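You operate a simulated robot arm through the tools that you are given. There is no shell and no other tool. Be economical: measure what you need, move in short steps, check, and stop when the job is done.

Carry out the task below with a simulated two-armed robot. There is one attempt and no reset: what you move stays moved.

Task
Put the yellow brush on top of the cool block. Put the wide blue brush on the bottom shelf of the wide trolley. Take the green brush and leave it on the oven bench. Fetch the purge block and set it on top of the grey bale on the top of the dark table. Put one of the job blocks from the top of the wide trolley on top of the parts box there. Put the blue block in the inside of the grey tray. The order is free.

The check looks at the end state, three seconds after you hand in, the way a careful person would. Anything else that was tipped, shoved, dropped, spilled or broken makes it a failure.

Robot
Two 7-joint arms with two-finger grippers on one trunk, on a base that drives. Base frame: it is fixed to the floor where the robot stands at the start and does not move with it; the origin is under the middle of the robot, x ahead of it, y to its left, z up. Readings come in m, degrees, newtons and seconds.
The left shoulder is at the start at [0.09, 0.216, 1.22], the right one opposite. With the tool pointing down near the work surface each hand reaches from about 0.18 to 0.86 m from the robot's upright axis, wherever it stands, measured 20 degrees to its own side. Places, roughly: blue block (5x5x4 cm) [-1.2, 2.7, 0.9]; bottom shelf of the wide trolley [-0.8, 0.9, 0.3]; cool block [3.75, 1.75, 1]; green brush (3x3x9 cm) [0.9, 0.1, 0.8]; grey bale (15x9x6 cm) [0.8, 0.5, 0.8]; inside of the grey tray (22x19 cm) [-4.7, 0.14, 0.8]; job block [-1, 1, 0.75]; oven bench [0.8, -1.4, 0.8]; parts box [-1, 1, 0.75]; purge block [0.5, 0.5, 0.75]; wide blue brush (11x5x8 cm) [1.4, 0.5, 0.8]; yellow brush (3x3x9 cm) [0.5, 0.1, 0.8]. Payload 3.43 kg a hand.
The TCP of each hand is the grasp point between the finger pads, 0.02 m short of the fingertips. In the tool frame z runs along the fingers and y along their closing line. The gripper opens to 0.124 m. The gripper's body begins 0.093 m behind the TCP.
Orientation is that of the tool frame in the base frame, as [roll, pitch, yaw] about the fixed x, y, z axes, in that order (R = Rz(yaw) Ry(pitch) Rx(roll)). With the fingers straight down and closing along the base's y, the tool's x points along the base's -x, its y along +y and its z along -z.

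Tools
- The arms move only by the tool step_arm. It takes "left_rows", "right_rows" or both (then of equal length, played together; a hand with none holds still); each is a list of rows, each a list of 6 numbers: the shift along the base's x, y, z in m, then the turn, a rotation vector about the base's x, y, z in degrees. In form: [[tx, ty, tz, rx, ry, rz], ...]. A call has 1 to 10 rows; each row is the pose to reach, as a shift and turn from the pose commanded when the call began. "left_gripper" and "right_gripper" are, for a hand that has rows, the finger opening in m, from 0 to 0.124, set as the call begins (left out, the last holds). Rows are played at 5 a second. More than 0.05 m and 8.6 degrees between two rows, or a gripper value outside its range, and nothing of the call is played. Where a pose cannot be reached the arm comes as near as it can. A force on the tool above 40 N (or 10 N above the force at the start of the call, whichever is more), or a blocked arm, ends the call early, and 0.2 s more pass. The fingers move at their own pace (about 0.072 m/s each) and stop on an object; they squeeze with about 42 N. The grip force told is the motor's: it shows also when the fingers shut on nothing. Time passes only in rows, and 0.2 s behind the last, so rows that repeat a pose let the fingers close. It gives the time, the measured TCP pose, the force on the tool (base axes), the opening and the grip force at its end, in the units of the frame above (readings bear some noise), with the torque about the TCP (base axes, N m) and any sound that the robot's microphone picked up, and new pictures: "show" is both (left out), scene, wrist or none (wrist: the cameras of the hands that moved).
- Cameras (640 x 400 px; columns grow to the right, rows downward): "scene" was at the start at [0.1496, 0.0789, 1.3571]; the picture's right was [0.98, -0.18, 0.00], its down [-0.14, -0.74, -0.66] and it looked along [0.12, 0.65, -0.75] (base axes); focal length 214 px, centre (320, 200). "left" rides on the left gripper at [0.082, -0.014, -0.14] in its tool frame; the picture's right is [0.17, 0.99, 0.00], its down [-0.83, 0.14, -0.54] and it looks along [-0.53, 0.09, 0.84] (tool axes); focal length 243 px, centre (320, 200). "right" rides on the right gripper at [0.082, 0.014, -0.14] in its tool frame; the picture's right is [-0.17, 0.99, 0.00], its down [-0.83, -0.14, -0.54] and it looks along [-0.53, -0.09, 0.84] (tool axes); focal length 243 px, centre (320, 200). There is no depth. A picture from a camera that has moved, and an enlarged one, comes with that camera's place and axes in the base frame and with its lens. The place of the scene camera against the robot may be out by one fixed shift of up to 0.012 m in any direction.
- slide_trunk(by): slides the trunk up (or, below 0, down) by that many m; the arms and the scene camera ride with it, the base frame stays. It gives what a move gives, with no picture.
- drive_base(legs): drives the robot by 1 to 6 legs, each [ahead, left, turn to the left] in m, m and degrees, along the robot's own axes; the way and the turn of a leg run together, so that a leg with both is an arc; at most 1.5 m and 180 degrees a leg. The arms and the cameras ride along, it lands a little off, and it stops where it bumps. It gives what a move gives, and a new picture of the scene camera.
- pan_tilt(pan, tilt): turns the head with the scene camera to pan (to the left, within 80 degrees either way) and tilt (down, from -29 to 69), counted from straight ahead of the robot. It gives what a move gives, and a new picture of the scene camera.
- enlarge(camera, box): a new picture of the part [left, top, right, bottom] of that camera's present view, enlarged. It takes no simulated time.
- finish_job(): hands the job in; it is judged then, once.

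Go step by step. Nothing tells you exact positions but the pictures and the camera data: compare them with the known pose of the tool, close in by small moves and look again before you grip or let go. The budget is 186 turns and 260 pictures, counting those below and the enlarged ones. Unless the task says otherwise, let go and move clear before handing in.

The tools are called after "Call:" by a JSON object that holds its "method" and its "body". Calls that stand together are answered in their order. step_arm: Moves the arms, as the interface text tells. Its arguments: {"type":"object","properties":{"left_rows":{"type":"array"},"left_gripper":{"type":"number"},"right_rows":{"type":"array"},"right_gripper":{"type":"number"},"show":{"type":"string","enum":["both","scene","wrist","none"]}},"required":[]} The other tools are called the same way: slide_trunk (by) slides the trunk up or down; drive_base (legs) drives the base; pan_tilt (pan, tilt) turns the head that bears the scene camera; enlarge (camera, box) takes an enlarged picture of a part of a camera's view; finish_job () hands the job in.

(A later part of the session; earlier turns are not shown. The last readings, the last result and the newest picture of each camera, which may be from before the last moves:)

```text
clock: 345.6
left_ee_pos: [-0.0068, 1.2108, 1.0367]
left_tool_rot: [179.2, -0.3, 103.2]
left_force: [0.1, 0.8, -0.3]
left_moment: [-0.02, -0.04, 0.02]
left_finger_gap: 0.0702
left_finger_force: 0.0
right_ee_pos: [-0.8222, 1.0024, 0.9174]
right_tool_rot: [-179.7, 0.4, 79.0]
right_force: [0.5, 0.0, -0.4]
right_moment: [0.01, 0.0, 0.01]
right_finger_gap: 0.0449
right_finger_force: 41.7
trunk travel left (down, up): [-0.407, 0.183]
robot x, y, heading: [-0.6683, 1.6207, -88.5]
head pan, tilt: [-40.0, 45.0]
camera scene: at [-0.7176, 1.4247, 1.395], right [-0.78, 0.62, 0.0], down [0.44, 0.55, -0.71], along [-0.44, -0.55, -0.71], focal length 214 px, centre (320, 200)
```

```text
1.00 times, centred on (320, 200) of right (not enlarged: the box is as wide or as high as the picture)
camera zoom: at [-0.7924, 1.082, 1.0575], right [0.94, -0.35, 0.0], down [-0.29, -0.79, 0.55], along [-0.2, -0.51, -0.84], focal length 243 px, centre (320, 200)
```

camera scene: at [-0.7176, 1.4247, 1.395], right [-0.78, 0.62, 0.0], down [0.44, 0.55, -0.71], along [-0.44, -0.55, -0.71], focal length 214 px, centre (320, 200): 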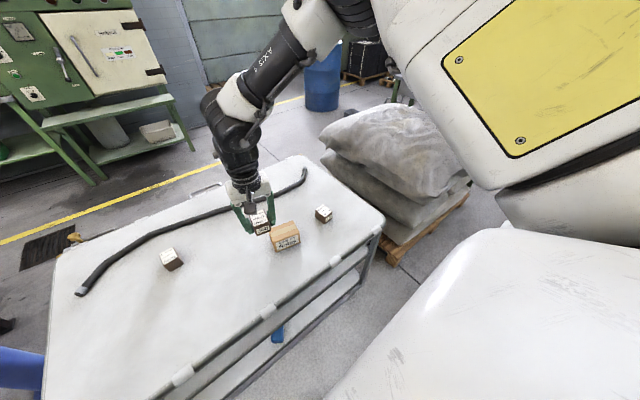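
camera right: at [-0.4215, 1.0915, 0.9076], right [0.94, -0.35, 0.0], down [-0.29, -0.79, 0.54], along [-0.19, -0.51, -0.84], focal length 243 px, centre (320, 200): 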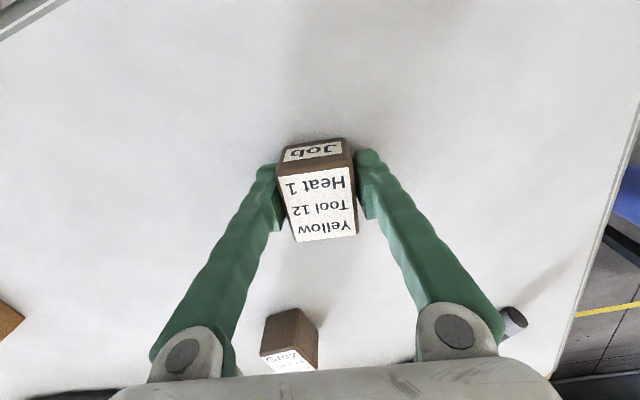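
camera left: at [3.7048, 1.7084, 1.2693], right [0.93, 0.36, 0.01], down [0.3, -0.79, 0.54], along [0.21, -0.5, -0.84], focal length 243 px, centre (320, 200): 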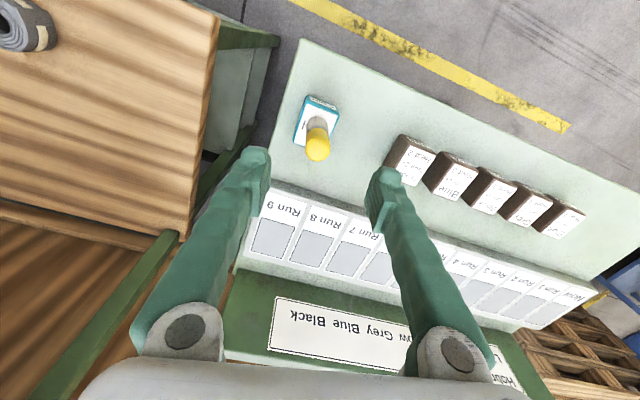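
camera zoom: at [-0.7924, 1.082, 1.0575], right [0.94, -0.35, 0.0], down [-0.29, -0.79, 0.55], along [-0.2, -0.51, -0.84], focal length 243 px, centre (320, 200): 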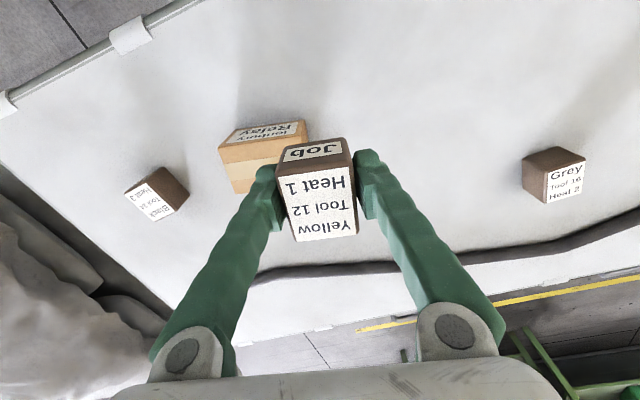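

The box top centre is near [-0.895, 0.99]. I shift right and check from the head camera.

Call:
{"method": "drive_base", "body": {"legs": [[0.005, -0.07, 0]]}}

Call:
{"method": "enlarge", "body": {"camera": "scene", "box": [200, 160, 360, 260]}}

Call:
{"method": "enlarge", "body": {"camera": "right", "box": [160, 60, 480, 260]}}

```text
clock: 347.2
left_ee_pos: [-0.0775, 1.2043, 1.0367]
left_tool_rot: [179.2, -0.2, 103.0]
left_force: [-0.2, -0.5, -0.7]
left_moment: [0.03, -0.01, 0.01]
left_finger_gap: 0.07
left_finger_force: 0.1
right_ee_pos: [-0.893, 0.9957, 0.9176]
right_tool_rot: [-179.6, 0.4, 79.0]
right_force: [0.5, 0.4, -1.0]
right_moment: [0.0, -0.02, -0.03]
right_finger_gap: 0.0445
right_finger_force: 41.9
trunk travel left (down, up): [-0.407, 0.183]
robot x, y, heading: [-0.7349, 1.6127, -88.5]
head pan, tilt: [-40.0, 45.0]
camera scene: at [-0.7874, 1.4179, 1.3951], right [-0.78, 0.62, 0.0], down [0.44, 0.55, -0.71], along [-0.44, -0.55, -0.71], focal length 214 px, centre (320, 200)
```

scene: 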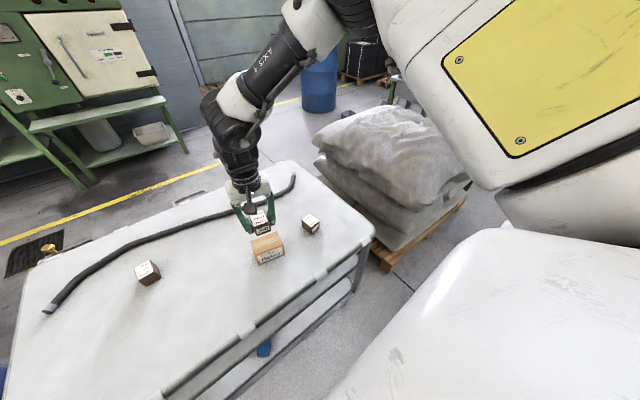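

```text
4.00 times, centred on (280, 210) of scene
camera zoom: at [-0.7874, 1.4179, 1.3951], right [-0.78, 0.62, 0.0], down [0.44, 0.55, -0.71], along [-0.44, -0.55, -0.71], focal length 858 px, centre (480, 160)
```

zoom: 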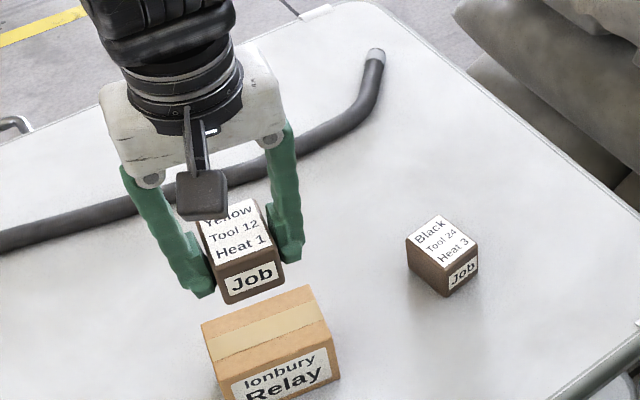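

```text
2.00 times, centred on (320, 160) of right
camera zoom: at [-0.8621, 1.0752, 1.0576], right [0.94, -0.35, 0.0], down [-0.29, -0.79, 0.55], along [-0.2, -0.51, -0.84], focal length 485 px, centre (320, 280)
```

zoom: 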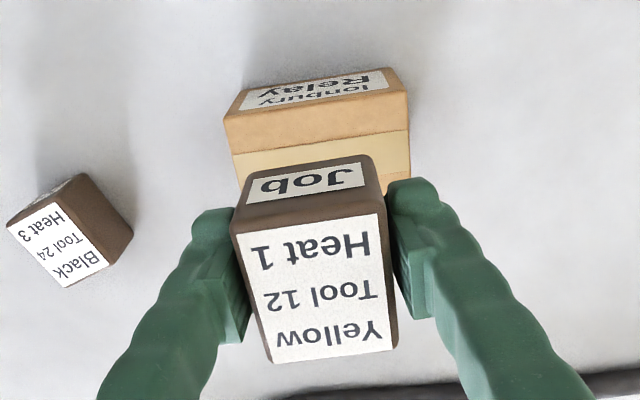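

The box top centre is [-0.902, 0.981, 0.772]. I align and lower.

Call:
{"method": "drive_base", "body": {"legs": [[0.014, -0.008, 0]]}}

Call:
{"method": "slide_trunk", "body": {"by": -0.1}}

Call:
{"method": "enlarge", "body": {"camera": "scene", "box": [200, 160, 360, 260]}}

Call:
{"method": "enlarge", "body": {"camera": "right", "box": [160, 60, 480, 260]}}

```text
clock: 348.0
left_ee_pos: [-0.0841, 1.1924, 1.038]
left_tool_rot: [179.2, -0.2, 103.1]
left_force: [-0.2, 0.5, 0.2]
left_moment: [-0.05, -0.01, -0.01]
left_finger_gap: 0.0702
left_finger_force: 0.2
right_ee_pos: [-0.9002, 0.9839, 0.919]
right_tool_rot: [-179.6, 0.4, 79.0]
right_force: [0.1, 0.9, -0.6]
right_moment: [-0.02, 0.03, 0.0]
right_finger_gap: 0.0448
right_finger_force: 42.2
trunk travel left (down, up): [-0.407, 0.183]
robot x, y, heading: [-0.7443, 1.5993, -88.2]
head pan, tilt: [-40.0, 45.0]
camera scene: at [-0.7938, 1.4071, 1.3956], right [-0.78, 0.62, 0.0], down [0.44, 0.55, -0.71], along [-0.44, -0.56, -0.71], focal length 214 px, centre (320, 200)
```

scene: 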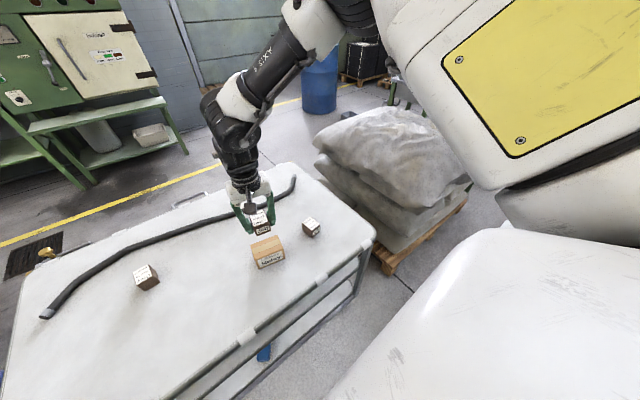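

```text
clock: 349.1
left_ee_pos: [-0.0845, 1.1907, 0.949]
left_tool_rot: [179.1, -0.5, 103.1]
left_force: [-0.3, 0.0, 1.2]
left_moment: [-0.02, 0.0, -0.02]
left_finger_gap: 0.0702
left_finger_force: 0.1
right_ee_pos: [-0.9006, 0.9838, 0.8317]
right_tool_rot: [-179.6, 0.2, 79.0]
right_force: [-1.2, 1.7, 9.3]
right_moment: [-0.01, 0.04, -0.06]
right_finger_gap: 0.0447
right_finger_force: 41.7
trunk travel left (down, up): [-0.321, 0.27]
robot x, y, heading: [-0.7462, 1.6015, -88.3]
head pan, tilt: [-40.0, 45.0]
stopped: the force on the tool passed its limit at 46 N (the readings are from after the stop); the commanded pose is now the measured one
```

```text
4.00 times, centred on (280, 210) of scene
camera zoom: at [-0.7946, 1.3842, 1.309], right [-0.78, 0.62, 0.0], down [0.44, 0.55, -0.71], along [-0.44, -0.55, -0.71], focal length 858 px, centre (480, 160)
```

zoom: 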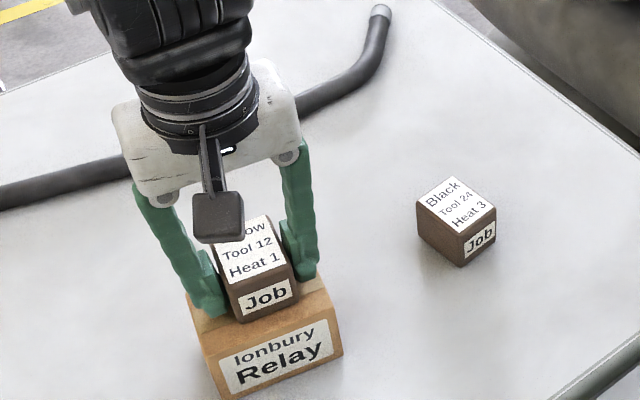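

```text
2.00 times, centred on (320, 160) of right
camera zoom: at [-0.869, 1.0615, 0.9722], right [0.94, -0.35, -0.01], down [-0.29, -0.79, 0.54], along [-0.2, -0.51, -0.84], focal length 485 px, centre (320, 280)
```

zoom: 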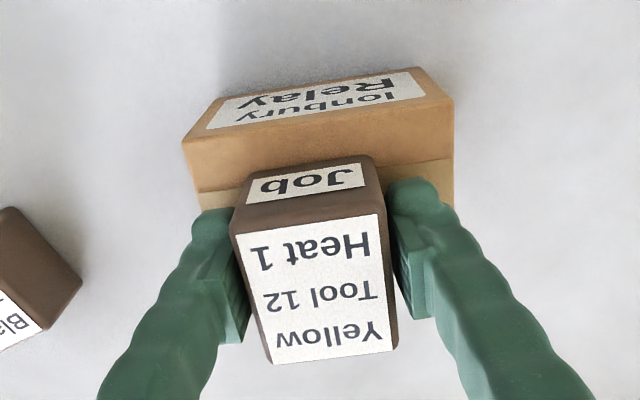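

The block rests on the box. I ease off and open.

Call:
{"method": "step_arm", "body": {"right_rows": [[0, 0, 0, 0, 0, 0], [0, 0, 0, 0, 0, 0], [0, 0, 0, 0, 0, 0]], "right_gripper": 0.07, "show": "none"}}

Call:
{"method": "slide_trunk", "body": {"by": 0.15}}

Call:
{"method": "enlarge", "body": {"camera": "right", "box": [0, 0, 640, 400]}}

```text
clock: 349.9
left_ee_pos: [-0.0862, 1.191, 0.9487]
left_tool_rot: [179.2, -0.5, 103.1]
left_force: [-0.2, 0.5, 0.7]
left_moment: [0.0, 0.01, 0.0]
left_finger_gap: 0.0705
left_finger_force: 0.0
right_ee_pos: [-0.9005, 0.983, 0.8315]
right_tool_rot: [-179.6, 0.1, 79.0]
right_force: [-0.6, 0.0, 0.2]
right_moment: [0.01, 0.03, 0.02]
right_finger_gap: 0.0702
right_finger_force: 0.1
trunk travel left (down, up): [-0.321, 0.27]
robot x, y, heading: [-0.7482, 1.5972, -88.5]
head pan, tilt: [-40.0, 45.0]
```

```text
clock: 351.6
left_ee_pos: [-0.0856, 1.1901, 1.098]
left_tool_rot: [179.1, -0.7, 103.1]
left_force: [-0.1, -0.3, -0.7]
left_moment: [0.01, -0.03, 0.02]
left_finger_gap: 0.0701
left_finger_force: 0.1
right_ee_pos: [-0.8996, 0.9748, 1.0127]
right_tool_rot: [179.7, 3.2, 78.8]
right_force: [-0.1, 0.0, 0.5]
right_moment: [0.01, 0.0, 0.01]
right_finger_gap: 0.0701
right_finger_force: 0.0
trunk travel left (down, up): [-0.471, 0.12]
robot x, y, heading: [-0.7429, 1.5969, -88.5]
head pan, tilt: [-40.0, 45.0]
```

```text
1.00 times, centred on (320, 200) of right (not enlarged: the box is as wide or as high as the picture)
camera zoom: at [-0.8682, 1.0604, 1.1487], right [0.94, -0.35, 0.01], down [-0.29, -0.75, 0.59], along [-0.2, -0.55, -0.81], focal length 243 px, centre (320, 200)
```

zoom: 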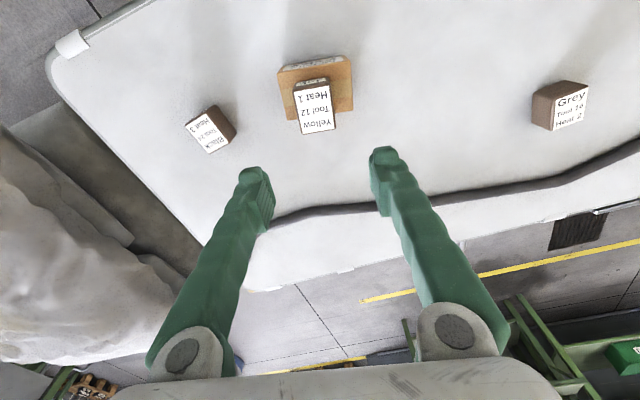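

The job block sits on the parts box. I back off, check it, and look for the blue block.

Call:
{"method": "drive_base", "body": {"legs": [[-0.38, 0, 0]]}}

Call:
{"method": "enlarge", "body": {"camera": "scene", "box": [180, 100, 420, 250]}}

Call:
{"method": "pan_tilt", "body": {"pan": -80, "tilt": 20}}

```text
clock: 354.5
left_ee_pos: [-0.0963, 1.5684, 1.0982]
left_tool_rot: [179.1, -0.5, 102.9]
left_force: [0.0, -0.2, 0.9]
left_moment: [0.01, -0.03, 0.02]
left_finger_gap: 0.0699
left_finger_force: 0.0
right_ee_pos: [-0.9117, 1.354, 1.0135]
right_tool_rot: [179.7, 3.5, 78.6]
right_force: [0.4, -0.2, 0.3]
right_moment: [0.01, 0.02, 0.0]
right_finger_gap: 0.0703
right_finger_force: 0.1
trunk travel left (down, up): [-0.471, 0.12]
robot x, y, heading: [-0.754, 1.9807, -88.5]
head pan, tilt: [-40.0, 45.0]
camera scene: at [-0.806, 1.8043, 1.4629], right [-0.78, 0.62, 0.0], down [0.44, 0.55, -0.71], along [-0.44, -0.55, -0.71], focal length 214 px, centre (320, 200)
```

scene: 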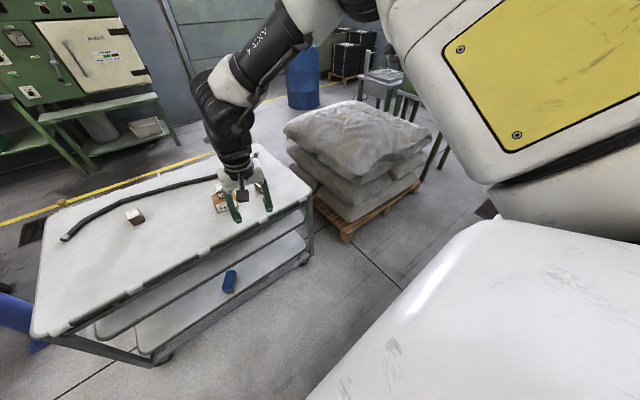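

```text
2.67 times, centred on (300, 175) of scene
camera zoom: at [-0.806, 1.8043, 1.4629], right [-0.78, 0.62, 0.0], down [0.44, 0.55, -0.71], along [-0.44, -0.55, -0.71], focal length 572 px, centre (373, 267)
```

zoom: 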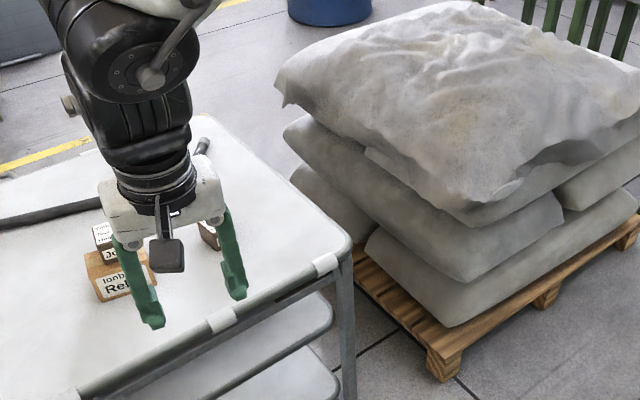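

```text
clock: 355.6
left_ee_pos: [-0.0963, 1.5682, 1.0985]
left_tool_rot: [179.1, -0.5, 102.9]
left_force: [1.2, 0.2, -0.3]
left_moment: [-0.03, -0.01, -0.02]
left_finger_gap: 0.07
left_finger_force: 0.0
right_ee_pos: [-0.9104, 1.3541, 1.0142]
right_tool_rot: [179.7, 3.4, 78.6]
right_force: [-0.1, 0.8, 0.6]
right_moment: [0.01, -0.02, 0.0]
right_finger_gap: 0.07
right_finger_force: 0.0
trunk travel left (down, up): [-0.471, 0.12]
robot x, y, heading: [-0.7544, 1.9791, -88.6]
head pan, tilt: [-80.0, 20.0]
camera scene: at [-0.8466, 1.85, 1.5016], right [-0.2, 0.98, 0.0], down [0.34, 0.07, -0.94], along [-0.92, -0.19, -0.34], focal length 214 px, centre (320, 200)
```

scene: 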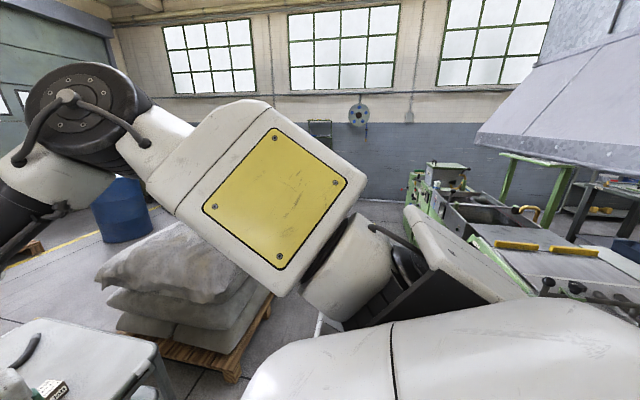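

A green machine is to the north-west. I turn partway to look for the blue block.

Call:
{"method": "drive_base", "body": {"legs": [[0, 0, -90]]}}

Call:
{"method": "pan_tilt", "body": {"pan": -40, "tilt": 30}}

```text
clock: 360.8
left_ee_pos: [-1.1265, 1.2713, 1.0862]
left_tool_rot: [179.8, -1.2, 16.8]
left_force: [0.5, 0.3, 0.3]
left_moment: [0.03, 0.04, -0.03]
left_finger_gap: 0.07
left_finger_force: 0.1
right_ee_pos: [-1.3886, 2.0671, 1.0055]
right_tool_rot: [-178.7, 2.7, -6.5]
right_force: [0.1, -0.2, -0.3]
right_moment: [0.02, -0.02, -0.01]
right_finger_gap: 0.0703
right_finger_force: 0.1
trunk travel left (down, up): [-0.471, 0.12]
robot x, y, heading: [-0.7581, 1.9693, -174.8]
head pan, tilt: [-80.0, 20.0]
stopped in leg 1: the robot was blocked; the commanded pose is now the measured one
camera scene: at [-0.9049, 2.032, 1.502], right [0.96, 0.26, 0.01], down [0.1, -0.32, -0.94], along [-0.24, 0.91, -0.33], focal length 214 px, centre (320, 200)
```

scene: 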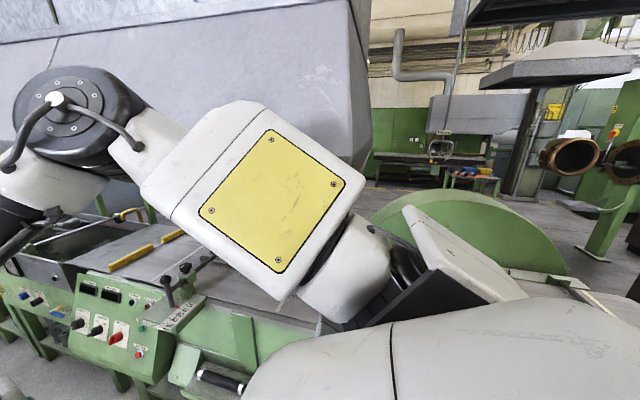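

```text
clock: 361.9
left_ee_pos: [-1.1308, 1.2719, 1.084]
left_tool_rot: [180.0, -1.3, 16.4]
left_force: [0.8, 1.0, 0.1]
left_moment: [0.01, 0.02, 0.04]
left_finger_gap: 0.07
left_finger_force: 0.1
right_ee_pos: [-1.3908, 2.0687, 1.0053]
right_tool_rot: [-178.7, 2.8, -7.0]
right_force: [-0.2, -0.2, 0.2]
right_moment: [0.03, 0.01, -0.02]
right_finger_gap: 0.07
right_finger_force: 0.0
trunk travel left (down, up): [-0.471, 0.12]
robot x, y, heading: [-0.7539, 1.9726, -174.9]
head pan, tilt: [-40.0, 30.0]
camera scene: at [-0.9565, 1.9932, 1.4843], right [0.57, 0.82, 0.02], down [0.42, -0.27, -0.87], along [-0.7, 0.51, -0.5], focal length 214 px, centre (320, 200)
```

scene: 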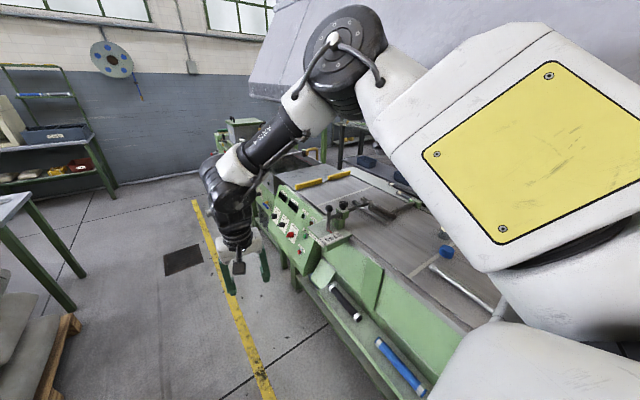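

The right arm touched the machine while turning, so I move away from it at once. The blue block shows on the machine's bed near pixel (445, 252).

Call:
{"method": "drive_base", "body": {"legs": [[0, 0.15, 0]]}}

Call:
{"method": "enlarge", "body": {"camera": "scene", "box": [260, 140, 580, 340]}}

```text
clock: 364.5
left_ee_pos: [-1.1103, 1.1445, 1.0978]
left_tool_rot: [179.1, -0.5, 16.4]
left_force: [0.6, 0.6, -0.6]
left_moment: [-0.02, -0.01, 0.02]
left_finger_gap: 0.0701
left_finger_force: 0.1
right_ee_pos: [-1.3684, 1.9398, 1.01]
right_tool_rot: [-179.9, 3.1, -7.4]
right_force: [0.1, -0.1, 0.0]
right_moment: [-0.03, 0.01, -0.03]
right_finger_gap: 0.0701
right_finger_force: 0.1
trunk travel left (down, up): [-0.471, 0.12]
robot x, y, heading: [-0.7426, 1.8221, -175.2]
head pan, tilt: [-40.0, 30.0]
camera scene: at [-0.9308, 1.8701, 1.4856], right [0.58, 0.82, 0.0], down [0.41, -0.29, -0.87], along [-0.71, 0.5, -0.5], focal length 214 px, centre (320, 200)
```

scene: 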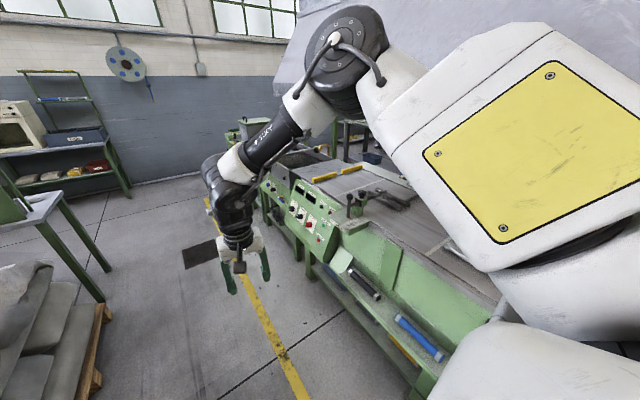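

```text
2.00 times, centred on (420, 240) of scene
camera zoom: at [-0.9308, 1.8701, 1.4856], right [0.58, 0.82, 0.0], down [0.41, -0.29, -0.87], along [-0.71, 0.5, -0.5], focal length 429 px, centre (120, 120)
```

zoom: 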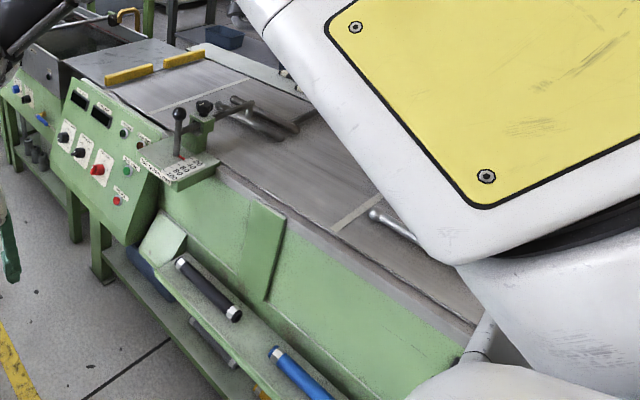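

I move a bit further from the machine and turn clockwise to face it, then look at the bed and the hood above it.

Call:
{"method": "drive_base", "body": {"legs": [[0, 0.12, 0]]}}

Call:
{"method": "drive_base", "body": {"legs": [[0, 0, -94]]}}

Call:
{"method": "pan_tilt", "body": {"pan": 25, "tilt": 15}}

```text
clock: 366.7
left_ee_pos: [-1.1, 1.0234, 1.0993]
left_tool_rot: [179.1, -0.4, 16.4]
left_force: [-0.5, -1.2, -0.3]
left_moment: [0.01, 0.04, 0.01]
left_finger_gap: 0.0702
left_finger_force: 0.1
right_ee_pos: [-1.3589, 1.82, 1.0104]
right_tool_rot: [-179.9, 3.1, -7.3]
right_force: [0.0, 1.8, -0.5]
right_moment: [-0.06, -0.02, 0.0]
right_finger_gap: 0.0702
right_finger_force: 0.0
trunk travel left (down, up): [-0.471, 0.12]
robot x, y, heading: [-0.7329, 1.7059, -175.1]
head pan, tilt: [-40.0, 30.0]
camera scene: at [-0.9206, 1.7507, 1.4856], right [0.58, 0.82, 0.0], down [0.41, -0.29, -0.87], along [-0.71, 0.5, -0.5], focal length 214 px, centre (320, 200)
```

scene: 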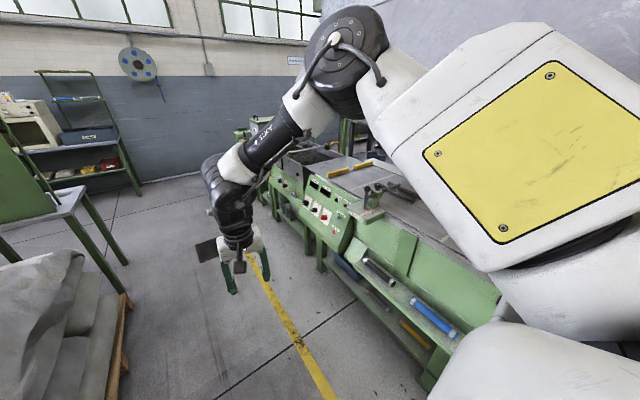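

```text
clock: 372.6
left_ee_pos: [-1.3853, 2.1226, 1.0991]
left_tool_rot: [179.1, -0.5, -77.9]
left_force: [-0.5, 0.3, -0.1]
left_moment: [0.03, -0.02, 0.01]
left_finger_gap: 0.0703
left_finger_force: 0.0
right_ee_pos: [-0.572, 2.3219, 1.0098]
right_tool_rot: [-179.9, 3.1, -101.6]
right_force: [0.2, -0.2, 0.7]
right_moment: [-0.02, 0.0, 0.0]
right_finger_gap: 0.0698
right_finger_force: 0.1
trunk travel left (down, up): [-0.471, 0.12]
robot x, y, heading: [-0.7316, 1.7043, 90.6]
head pan, tilt: [-40.0, 30.0]
camera scene: at [-0.6808, 1.8874, 1.4857], right [0.77, -0.63, 0.0], down [-0.32, -0.39, -0.87], along [0.55, 0.67, -0.5], focal length 214 px, centre (320, 200)
```

scene: 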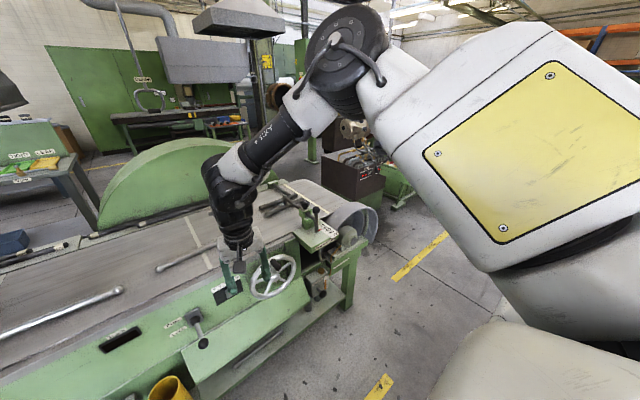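

```text
clock: 374.0
left_ee_pos: [-1.3865, 2.1209, 1.0993]
left_tool_rot: [179.0, -0.5, -77.9]
left_force: [-0.7, -0.6, -0.8]
left_moment: [-0.03, 0.02, -0.02]
left_finger_gap: 0.0702
left_finger_force: 0.1
right_ee_pos: [-0.5716, 2.3212, 1.0088]
right_tool_rot: [-179.9, 3.1, -101.5]
right_force: [0.0, -0.2, -0.2]
right_moment: [-0.02, 0.01, -0.05]
right_finger_gap: 0.0698
right_finger_force: 0.1
trunk travel left (down, up): [-0.471, 0.12]
robot x, y, heading: [-0.7303, 1.706, 90.8]
head pan, tilt: [25.0, 15.0]
camera scene: at [-0.7784, 1.9018, 1.5098], right [0.9, 0.43, 0.0], down [0.11, -0.23, -0.97], along [-0.42, 0.87, -0.26], focal length 214 px, centre (320, 200)
```

scene: 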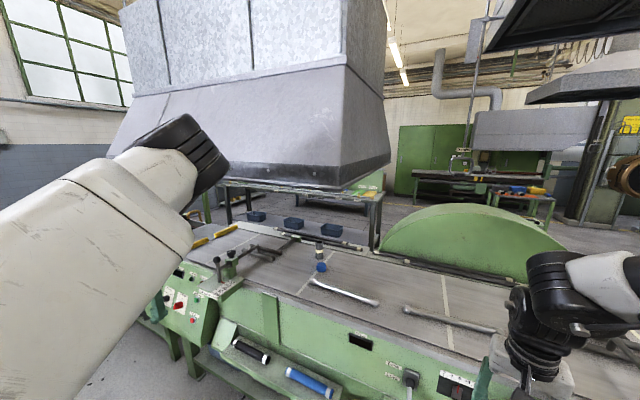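

I enlarge the centre of the machine bed.

Call:
{"method": "enlarge", "body": {"camera": "scene", "box": [200, 190, 440, 340]}}

```text
2.67 times, centred on (320, 265) of scene
camera zoom: at [-0.7784, 1.9018, 1.5098], right [0.9, 0.43, 0.0], down [0.11, -0.23, -0.97], along [-0.42, 0.87, -0.26], focal length 572 px, centre (320, 27)
```

zoom: 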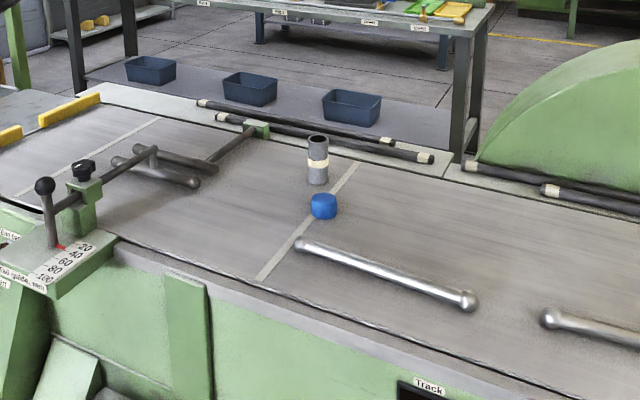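

The blue block is a blue puck at about [-1.176, 2.739] on the sander bed, under the front of a hood. I will reach it with the hand tilted forward, as at the shelf, to keep the elbow back; first I strafe into line.

Call:
{"method": "drive_base", "body": {"legs": [[0.05, 0.62, 0]]}}

Call:
{"method": "step_arm", "body": {"right_rows": [[0, 0.02, 0.01, 7, 0, 0], [0, 0.04, 0.02, 14, 0, 0], [0, 0.06, 0.03, 21, 0, 0], [0, 0.08, 0.03, 28, 0, 0], [0, 0.1, 0.03, 35, 0, 0]], "show": "both"}}

```text
clock: 382.7
left_ee_pos: [-2.011, 2.164, 1.098]
left_tool_rot: [179.1, -0.5, -77.7]
left_force: [0.3, -1.1, -0.2]
left_moment: [0.01, -0.05, 0.0]
left_finger_gap: 0.0702
left_finger_force: 0.0
right_ee_pos: [-1.1962, 2.3645, 1.0095]
right_tool_rot: [-179.9, 3.2, -101.6]
right_force: [0.4, -0.3, 1.0]
right_moment: [0.01, -0.01, 0.03]
right_finger_gap: 0.07
right_finger_force: 0.1
trunk travel left (down, up): [-0.471, 0.12]
robot x, y, heading: [-1.3596, 1.7503, 90.8]
head pan, tilt: [25.0, 15.0]
camera scene: at [-1.4028, 1.9445, 1.5099], right [0.9, 0.43, 0.0], down [0.11, -0.23, -0.97], along [-0.42, 0.87, -0.26], focal length 214 px, centre (320, 200)
```

scene: 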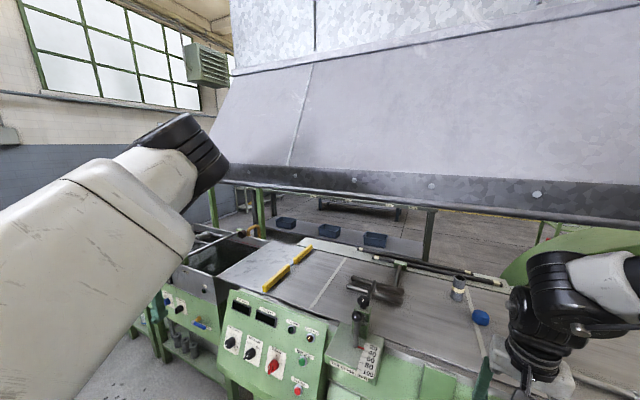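

```text
clock: 383.9
left_ee_pos: [-2.011, 2.1639, 1.0978]
left_tool_rot: [179.1, -0.5, -77.9]
left_force: [-0.4, 0.1, -0.3]
left_moment: [-0.02, 0.01, -0.02]
left_finger_gap: 0.0701
left_finger_force: 0.0
right_ee_pos: [-1.1971, 2.4658, 1.0403]
right_tool_rot: [171.9, 37.5, -104.6]
right_force: [-0.2, -0.1, 0.6]
right_moment: [-0.01, 0.01, 0.01]
right_finger_gap: 0.0701
right_finger_force: 0.0
trunk travel left (down, up): [-0.471, 0.12]
robot x, y, heading: [-1.3594, 1.7486, 90.6]
head pan, tilt: [25.0, 15.0]
camera scene: at [-1.4028, 1.9452, 1.5098], right [0.9, 0.43, 0.0], down [0.11, -0.23, -0.97], along [-0.42, 0.87, -0.26], focal length 214 px, centre (320, 200)
camera right: at [-1.2274, 2.3183, 1.1025], right [-0.93, 0.29, 0.21], down [0.29, 0.28, 0.91], along [0.2, 0.91, -0.35], focal length 243 px, centre (320, 200)
```

scene: 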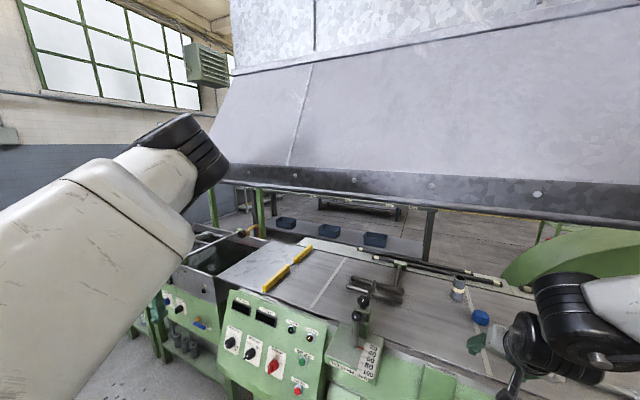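
right: 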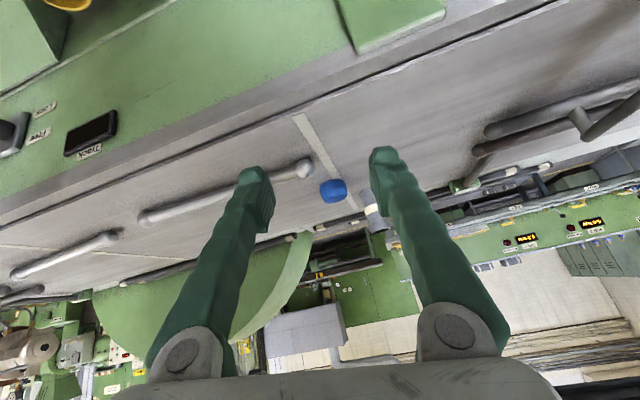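

Block centre triangulates to about [-1.161, 2.759, 0.914]. I drive closer and move the tilted hand to a pre-grasp point along its axis.

Call:
{"method": "drive_base", "body": {"legs": [[0.13, -0.03, 0]]}}

Call:
{"method": "step_arm", "body": {"right_rows": [[0, 0.03, -0.005, 0, 0, 0], [0, 0.06, -0.01, 0, 0, 0], [0, 0.09, -0.02, 0, 0, 0]], "show": "both"}}

```text
clock: 385.1
left_ee_pos: [-1.9893, 2.2448, 1.1017]
left_tool_rot: [179.2, -0.1, -78.3]
left_force: [1.1, -0.8, 0.2]
left_moment: [-0.03, 0.02, 0.02]
left_finger_gap: 0.07
left_finger_force: 0.0
right_ee_pos: [-1.181, 2.5302, 1.0356]
right_tool_rot: [172.6, 36.6, -103.3]
right_force: [-0.4, -0.1, 0.4]
right_moment: [0.05, 0.02, -0.02]
right_finger_gap: 0.0702
right_finger_force: 0.0
trunk travel left (down, up): [-0.471, 0.12]
robot x, y, heading: [-1.3388, 1.8291, 90.1]
head pan, tilt: [25.0, 15.0]
stopped in leg 1: the robot was blocked; the commanded pose is now the measured one
camera scene: at [-1.3844, 2.0186, 1.5112], right [0.9, 0.43, 0.0], down [0.11, -0.23, -0.97], along [-0.41, 0.87, -0.25], focal length 214 px, centre (320, 200)
```

scene: 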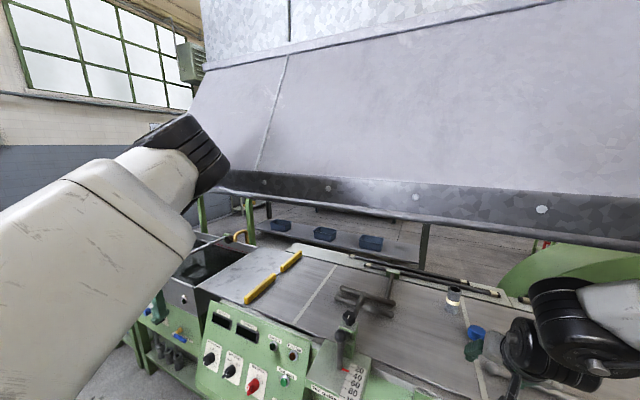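

```text
clock: 385.9
left_ee_pos: [-1.981, 2.2356, 1.1105]
left_tool_rot: [178.8, 0.5, -78.4]
left_force: [0.1, 0.0, -0.1]
left_moment: [0.0, 0.0, 0.02]
left_finger_gap: 0.0699
left_finger_force: 0.0
right_ee_pos: [-1.1908, 2.5855, 1.0247]
right_tool_rot: [171.8, 37.2, -105.1]
right_force: [-0.6, 0.3, -0.2]
right_moment: [0.02, -0.02, -0.01]
right_finger_gap: 0.0702
right_finger_force: 0.1
right hand out of reach, approached as far as the arm can: row 2, 3
trunk travel left (down, up): [-0.471, 0.12]
robot x, y, heading: [-1.3381, 1.8392, 90.3]
head pan, tilt: [25.0, 15.0]
camera scene: at [-1.3722, 2.0028, 1.5129], right [0.9, 0.43, 0.0], down [0.1, -0.22, -0.97], along [-0.41, 0.88, -0.24], focal length 214 px, centre (320, 200)
camera right: at [-1.2219, 2.4385, 1.0867], right [-0.93, 0.3, 0.21], down [0.3, 0.28, 0.91], along [0.21, 0.91, -0.35], focal length 243 px, centre (320, 200)
```

scene: 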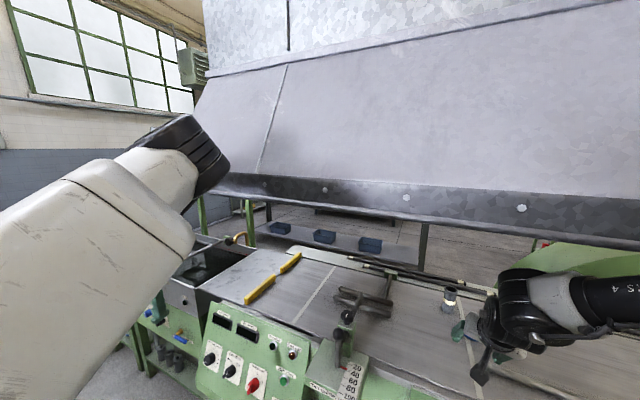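
right: 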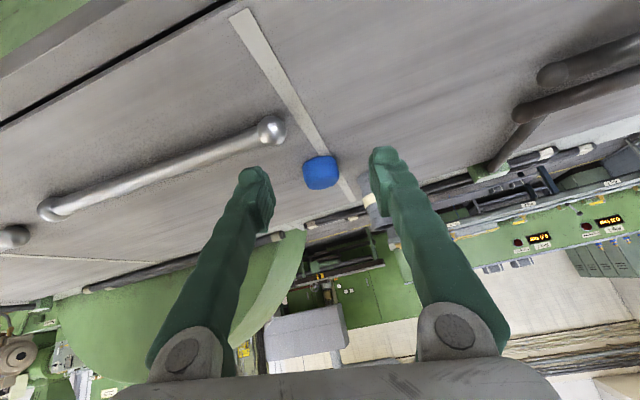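

The left elbow bumped the hood, whose front rim is near y 2.33 at z 1.4. I back off, lower the trunk so both arms pass under it, and raise the right hand accordingly.

Call:
{"method": "drive_base", "body": {"legs": [[-0.2, 0, 0]]}}

Call:
{"method": "slide_trunk", "body": {"by": -0.16}}

Call:
{"method": "step_arm", "body": {"right_rows": [[0, 0, 0.04, 0, 0, 0], [0, 0, 0.08, 0, 0, 0], [0, 0, 0.12, 0, 0, 0]], "show": "scene"}}

```text
clock: 387.8
left_ee_pos: [-1.9885, 2.0549, 1.0973]
left_tool_rot: [179.1, -0.6, -78.3]
left_force: [-0.2, 0.3, 0.1]
left_moment: [-0.05, 0.0, 0.0]
left_finger_gap: 0.0701
left_finger_force: 0.1
right_ee_pos: [-1.1994, 2.4063, 1.013]
right_tool_rot: [172.4, 36.5, -104.2]
right_force: [-0.3, 1.1, -0.6]
right_moment: [-0.01, -0.01, -0.02]
right_finger_gap: 0.0701
right_finger_force: 0.0
trunk travel left (down, up): [-0.471, 0.12]
robot x, y, heading: [-1.3382, 1.6363, 90.6]
head pan, tilt: [25.0, 15.0]
camera scene: at [-1.3825, 1.8316, 1.5097], right [0.9, 0.43, 0.0], down [0.11, -0.23, -0.97], along [-0.42, 0.87, -0.26], focal length 214 px, centre (320, 200)
```

scene: 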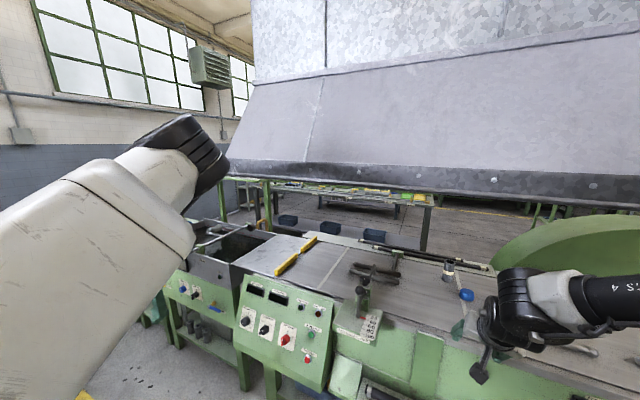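

```text
clock: 389.6
left_ee_pos: [-1.988, 2.0535, 0.9381]
left_tool_rot: [179.1, -0.4, -78.3]
left_force: [-0.5, 0.1, -0.5]
left_moment: [0.02, -0.01, 0.02]
left_finger_gap: 0.07
left_finger_force: 0.0
right_ee_pos: [-1.1985, 2.4052, 0.8547]
right_tool_rot: [172.5, 36.7, -104.2]
right_force: [0.7, 0.3, 0.4]
right_moment: [0.01, -0.01, 0.03]
right_finger_gap: 0.0701
right_finger_force: 0.1
trunk travel left (down, up): [-0.311, 0.28]
robot x, y, heading: [-1.3371, 1.6356, 90.6]
head pan, tilt: [25.0, 15.0]
```

```text
clock: 390.4
left_ee_pos: [-1.9879, 2.0524, 0.9387]
left_tool_rot: [179.1, -0.5, -78.3]
left_force: [-0.9, 0.5, -0.4]
left_moment: [0.02, 0.03, -0.03]
left_finger_gap: 0.0703
left_finger_force: 0.1
right_ee_pos: [-1.1998, 2.4047, 0.9755]
right_tool_rot: [172.5, 36.5, -104.3]
right_force: [-0.3, 0.5, 0.6]
right_moment: [0.03, 0.02, -0.01]
right_finger_gap: 0.0701
right_finger_force: 0.1
trunk travel left (down, up): [-0.311, 0.28]
robot x, y, heading: [-1.3368, 1.6361, 90.5]
head pan, tilt: [25.0, 15.0]
camera scene: at [-1.3832, 1.8738, 1.3465], right [0.9, 0.43, 0.0], down [0.11, -0.23, -0.97], along [-0.42, 0.87, -0.26], focal length 214 px, centre (320, 200)
```

scene: 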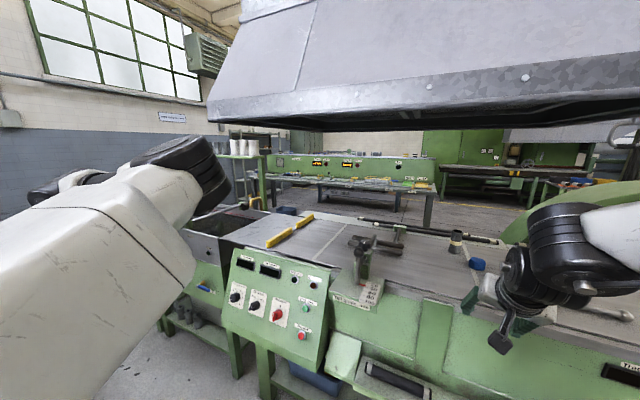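

The hood's underside is now just above the camera. I lower a little more for margin, raise the right hand to match, and drive in.

Call:
{"method": "slide_trunk", "body": {"by": -0.07}}

Call:
{"method": "step_arm", "body": {"right_rows": [[0, 0, 0.04, 0, 0, 0], [0, 0, 0.08, 0, 0, 0], [0, 0, 0.11, 0, 0, 0]], "show": "none"}}

Call:
{"method": "drive_base", "body": {"legs": [[0.2, -0.01, 0]]}}

```text
clock: 391.5
left_ee_pos: [-1.9881, 2.0543, 0.8685]
left_tool_rot: [179.1, -0.5, -78.3]
left_force: [0.6, -0.4, 0.0]
left_moment: [-0.05, 0.01, 0.02]
left_finger_gap: 0.0701
left_finger_force: 0.2
right_ee_pos: [-1.1991, 2.4041, 0.9059]
right_tool_rot: [172.5, 36.7, -104.3]
right_force: [-0.3, 0.6, -0.2]
right_moment: [0.03, 0.01, 0.02]
right_finger_gap: 0.0703
right_finger_force: 0.2
trunk travel left (down, up): [-0.241, 0.35]
robot x, y, heading: [-1.3364, 1.631, 90.2]
head pan, tilt: [25.0, 15.0]
```

```text
clock: 392.3
left_ee_pos: [-1.9876, 2.0526, 0.8688]
left_tool_rot: [179.1, -0.5, -78.3]
left_force: [0.2, -0.1, 0.7]
left_moment: [0.01, 0.01, 0.02]
left_finger_gap: 0.0701
left_finger_force: 0.1
right_ee_pos: [-1.2208, 2.3767, 0.9856]
right_tool_rot: [172.1, 37.0, -105.4]
right_force: [-0.5, -1.4, 0.2]
right_moment: [-0.02, 0.0, 0.05]
right_finger_gap: 0.0704
right_finger_force: 0.1
right hand out of reach, approached as far as the arm can: row 2, 3
trunk travel left (down, up): [-0.241, 0.35]
robot x, y, heading: [-1.3363, 1.633, 90.3]
head pan, tilt: [25.0, 15.0]
```

```text
clock: 394.1
left_ee_pos: [-1.9812, 2.25, 0.8683]
left_tool_rot: [179.1, -0.5, -78.2]
left_force: [0.2, -0.2, -0.9]
left_moment: [0.0, 0.03, -0.02]
left_finger_gap: 0.07
left_finger_force: 0.1
right_ee_pos: [-1.2141, 2.5755, 0.985]
right_tool_rot: [172.2, 37.0, -105.3]
right_force: [0.1, -0.1, 0.5]
right_moment: [0.0, -0.01, -0.02]
right_finger_gap: 0.0698
right_finger_force: 0.1
trunk travel left (down, up): [-0.241, 0.35]
robot x, y, heading: [-1.3299, 1.8302, 90.8]
head pan, tilt: [25.0, 15.0]
camera scene: at [-1.3753, 2.093, 1.2737], right [0.9, 0.43, 0.0], down [0.11, -0.23, -0.97], along [-0.42, 0.87, -0.26], focal length 214 px, centre (320, 200)
```

scene: 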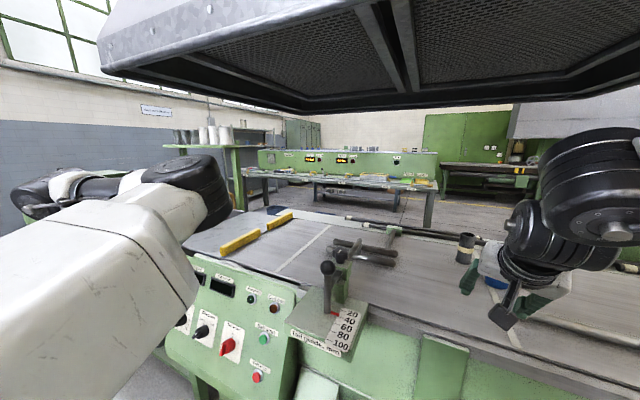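

Both arms are under the hood. I drive a touch further and look with the wrist camera.

Call:
{"method": "drive_base", "body": {"legs": [[0.07, -0.05, 0]]}}

Call:
{"method": "step_arm", "body": {"right_rows": [[0, 0.02, 0, 0, 0, 0], [0, 0.04, -0.005, 0, 0, 0]], "show": "both"}}

```text
clock: 395.5
left_ee_pos: [-1.9321, 2.3207, 0.8682]
left_tool_rot: [179.0, -0.5, -78.1]
left_force: [-0.3, -1.0, 0.0]
left_moment: [-0.01, 0.0, 0.03]
left_finger_gap: 0.0701
left_finger_force: 0.0
right_ee_pos: [-1.1642, 2.6456, 0.9847]
right_tool_rot: [172.1, 36.9, -105.3]
right_force: [0.9, -0.2, -0.2]
right_moment: [0.02, -0.01, 0.01]
right_finger_gap: 0.0704
right_finger_force: 0.0
trunk travel left (down, up): [-0.241, 0.35]
robot x, y, heading: [-1.2804, 1.8994, 90.4]
head pan, tilt: [25.0, 15.0]
camera scene: at [-1.3265, 2.1628, 1.2737], right [0.9, 0.43, 0.0], down [0.11, -0.23, -0.97], along [-0.42, 0.87, -0.26], focal length 214 px, centre (320, 200)
```

scene: 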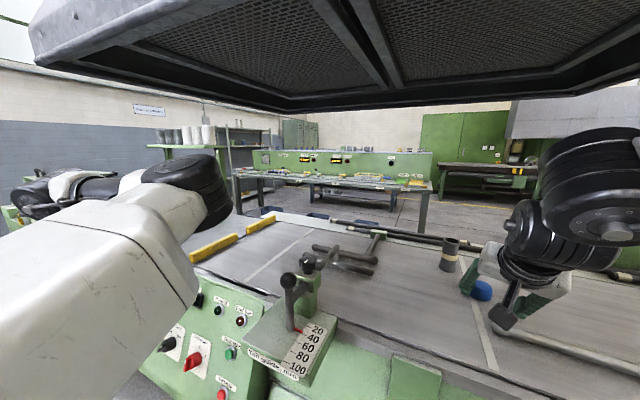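

```text
clock: 396.1
left_ee_pos: [-1.9325, 2.3216, 0.8674]
left_tool_rot: [179.0, -0.6, -78.1]
left_force: [-0.1, -0.5, 0.3]
left_moment: [0.0, -0.02, 0.0]
left_finger_gap: 0.0701
left_finger_force: 0.0
right_ee_pos: [-1.1721, 2.6818, 0.9665]
right_tool_rot: [172.0, 37.1, -105.8]
right_force: [-0.2, 0.7, -0.1]
right_moment: [-0.04, 0.0, 0.02]
right_finger_gap: 0.0704
right_finger_force: 0.0
right hand out of reach, approached as far as the arm can: row 1, 2
trunk travel left (down, up): [-0.241, 0.35]
robot x, y, heading: [-1.2828, 1.9005, 90.3]
head pan, tilt: [25.0, 15.0]
camera scene: at [-1.3267, 2.1637, 1.2735], right [0.9, 0.43, 0.0], down [0.11, -0.23, -0.97], along [-0.42, 0.87, -0.26], focal length 214 px, centre (320, 200)
camera right: at [-1.2067, 2.5355, 1.0306], right [-0.93, 0.31, 0.21], down [0.3, 0.28, 0.91], along [0.23, 0.91, -0.35], focal length 243 px, centre (320, 200)
```

scene: 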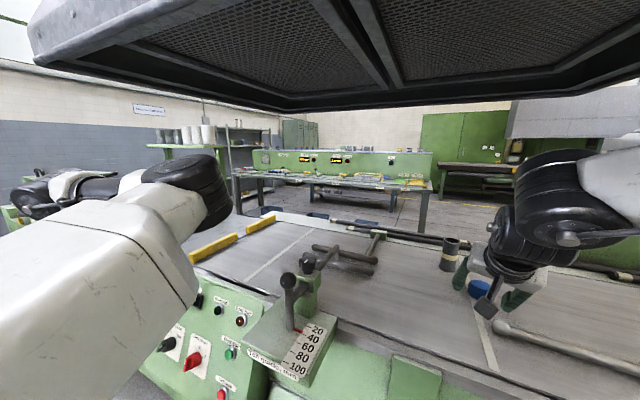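
right: 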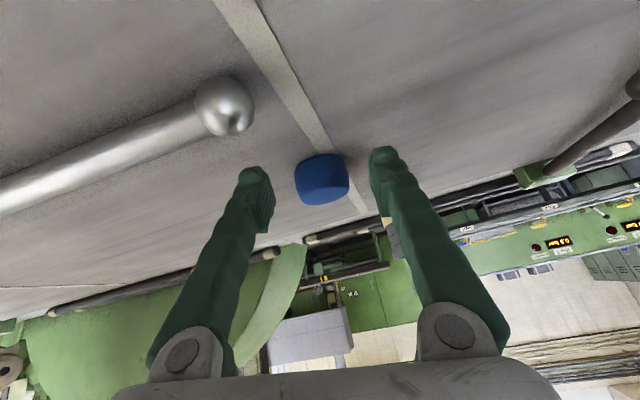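

The block is at about [-1.154, 2.774]. I pull the left hand back from the control panel first.

Call:
{"method": "step_arm", "body": {"left_rows": [[0, -0.03, 0, 0, 0, 0], [0, -0.06, 0, 0, 0, 0], [0, -0.09, 0, 0, 0, 0], [0, -0.12, 0, 0, 0, 0]], "show": "scene"}}

```text
clock: 397.1
left_ee_pos: [-1.931, 2.201, 0.8688]
left_tool_rot: [179.1, -0.5, -78.3]
left_force: [-0.1, -0.3, -0.1]
left_moment: [0.0, 0.0, -0.01]
left_finger_gap: 0.0698
left_finger_force: 0.0
right_ee_pos: [-1.173, 2.6809, 0.9675]
right_tool_rot: [172.0, 37.1, -105.7]
right_force: [-0.3, -0.7, -0.5]
right_moment: [0.0, -0.01, -0.01]
right_finger_gap: 0.0701
right_finger_force: 0.1
trunk travel left (down, up): [-0.241, 0.35]
robot x, y, heading: [-1.283, 1.9028, 90.4]
head pan, tilt: [25.0, 15.0]
camera scene: at [-1.3268, 2.1623, 1.2738], right [0.9, 0.43, 0.0], down [0.11, -0.23, -0.97], along [-0.42, 0.87, -0.26], focal length 214 px, centre (320, 200)
```

scene: 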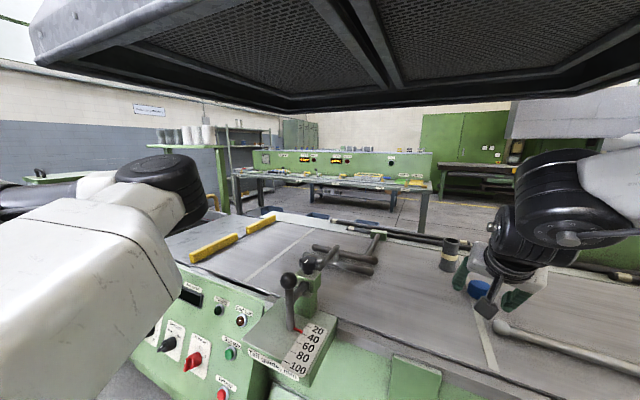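

I drive ahead over the block, then lower.

Call:
{"method": "drive_base", "body": {"legs": [[0.085, -0.016, 0]]}}

Call:
{"method": "enlarge", "body": {"camera": "right", "box": [0, 0, 640, 400]}}

```text
clock: 398.2
left_ee_pos: [-1.9161, 2.2853, 0.8697]
left_tool_rot: [179.1, -0.5, -78.2]
left_force: [-0.3, -1.0, 0.4]
left_moment: [0.01, -0.01, 0.0]
left_finger_gap: 0.07
left_finger_force: 0.0
right_ee_pos: [-1.1569, 2.7656, 0.9684]
right_tool_rot: [172.0, 37.1, -105.6]
right_force: [-0.4, 0.8, -0.3]
right_moment: [-0.01, 0.02, 0.02]
right_finger_gap: 0.0704
right_finger_force: 0.0
trunk travel left (down, up): [-0.241, 0.35]
robot x, y, heading: [-1.2648, 1.9841, 90.3]
head pan, tilt: [25.0, 15.0]
camera scene: at [-1.311, 2.2477, 1.2738], right [0.9, 0.43, 0.0], down [0.11, -0.23, -0.97], along [-0.42, 0.87, -0.26], focal length 214 px, centre (320, 200)
```

scene: 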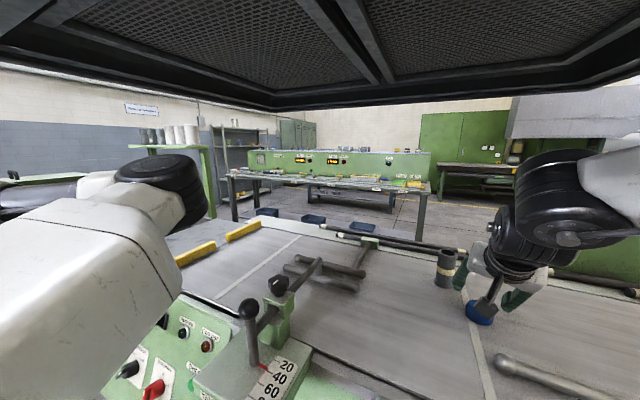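

```text
1.00 times, centred on (320, 200) of right (not enlarged: the box is as wide or as high as the picture)
camera zoom: at [-1.1908, 2.6194, 1.0314], right [-0.93, 0.31, 0.21], down [0.3, 0.28, 0.91], along [0.23, 0.91, -0.35], focal length 243 px, centre (320, 200)
```

zoom: 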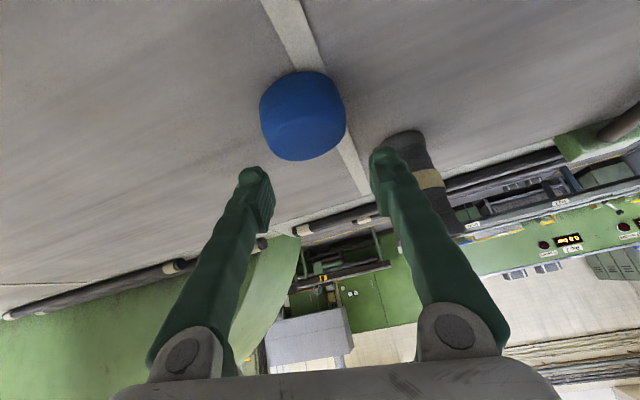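

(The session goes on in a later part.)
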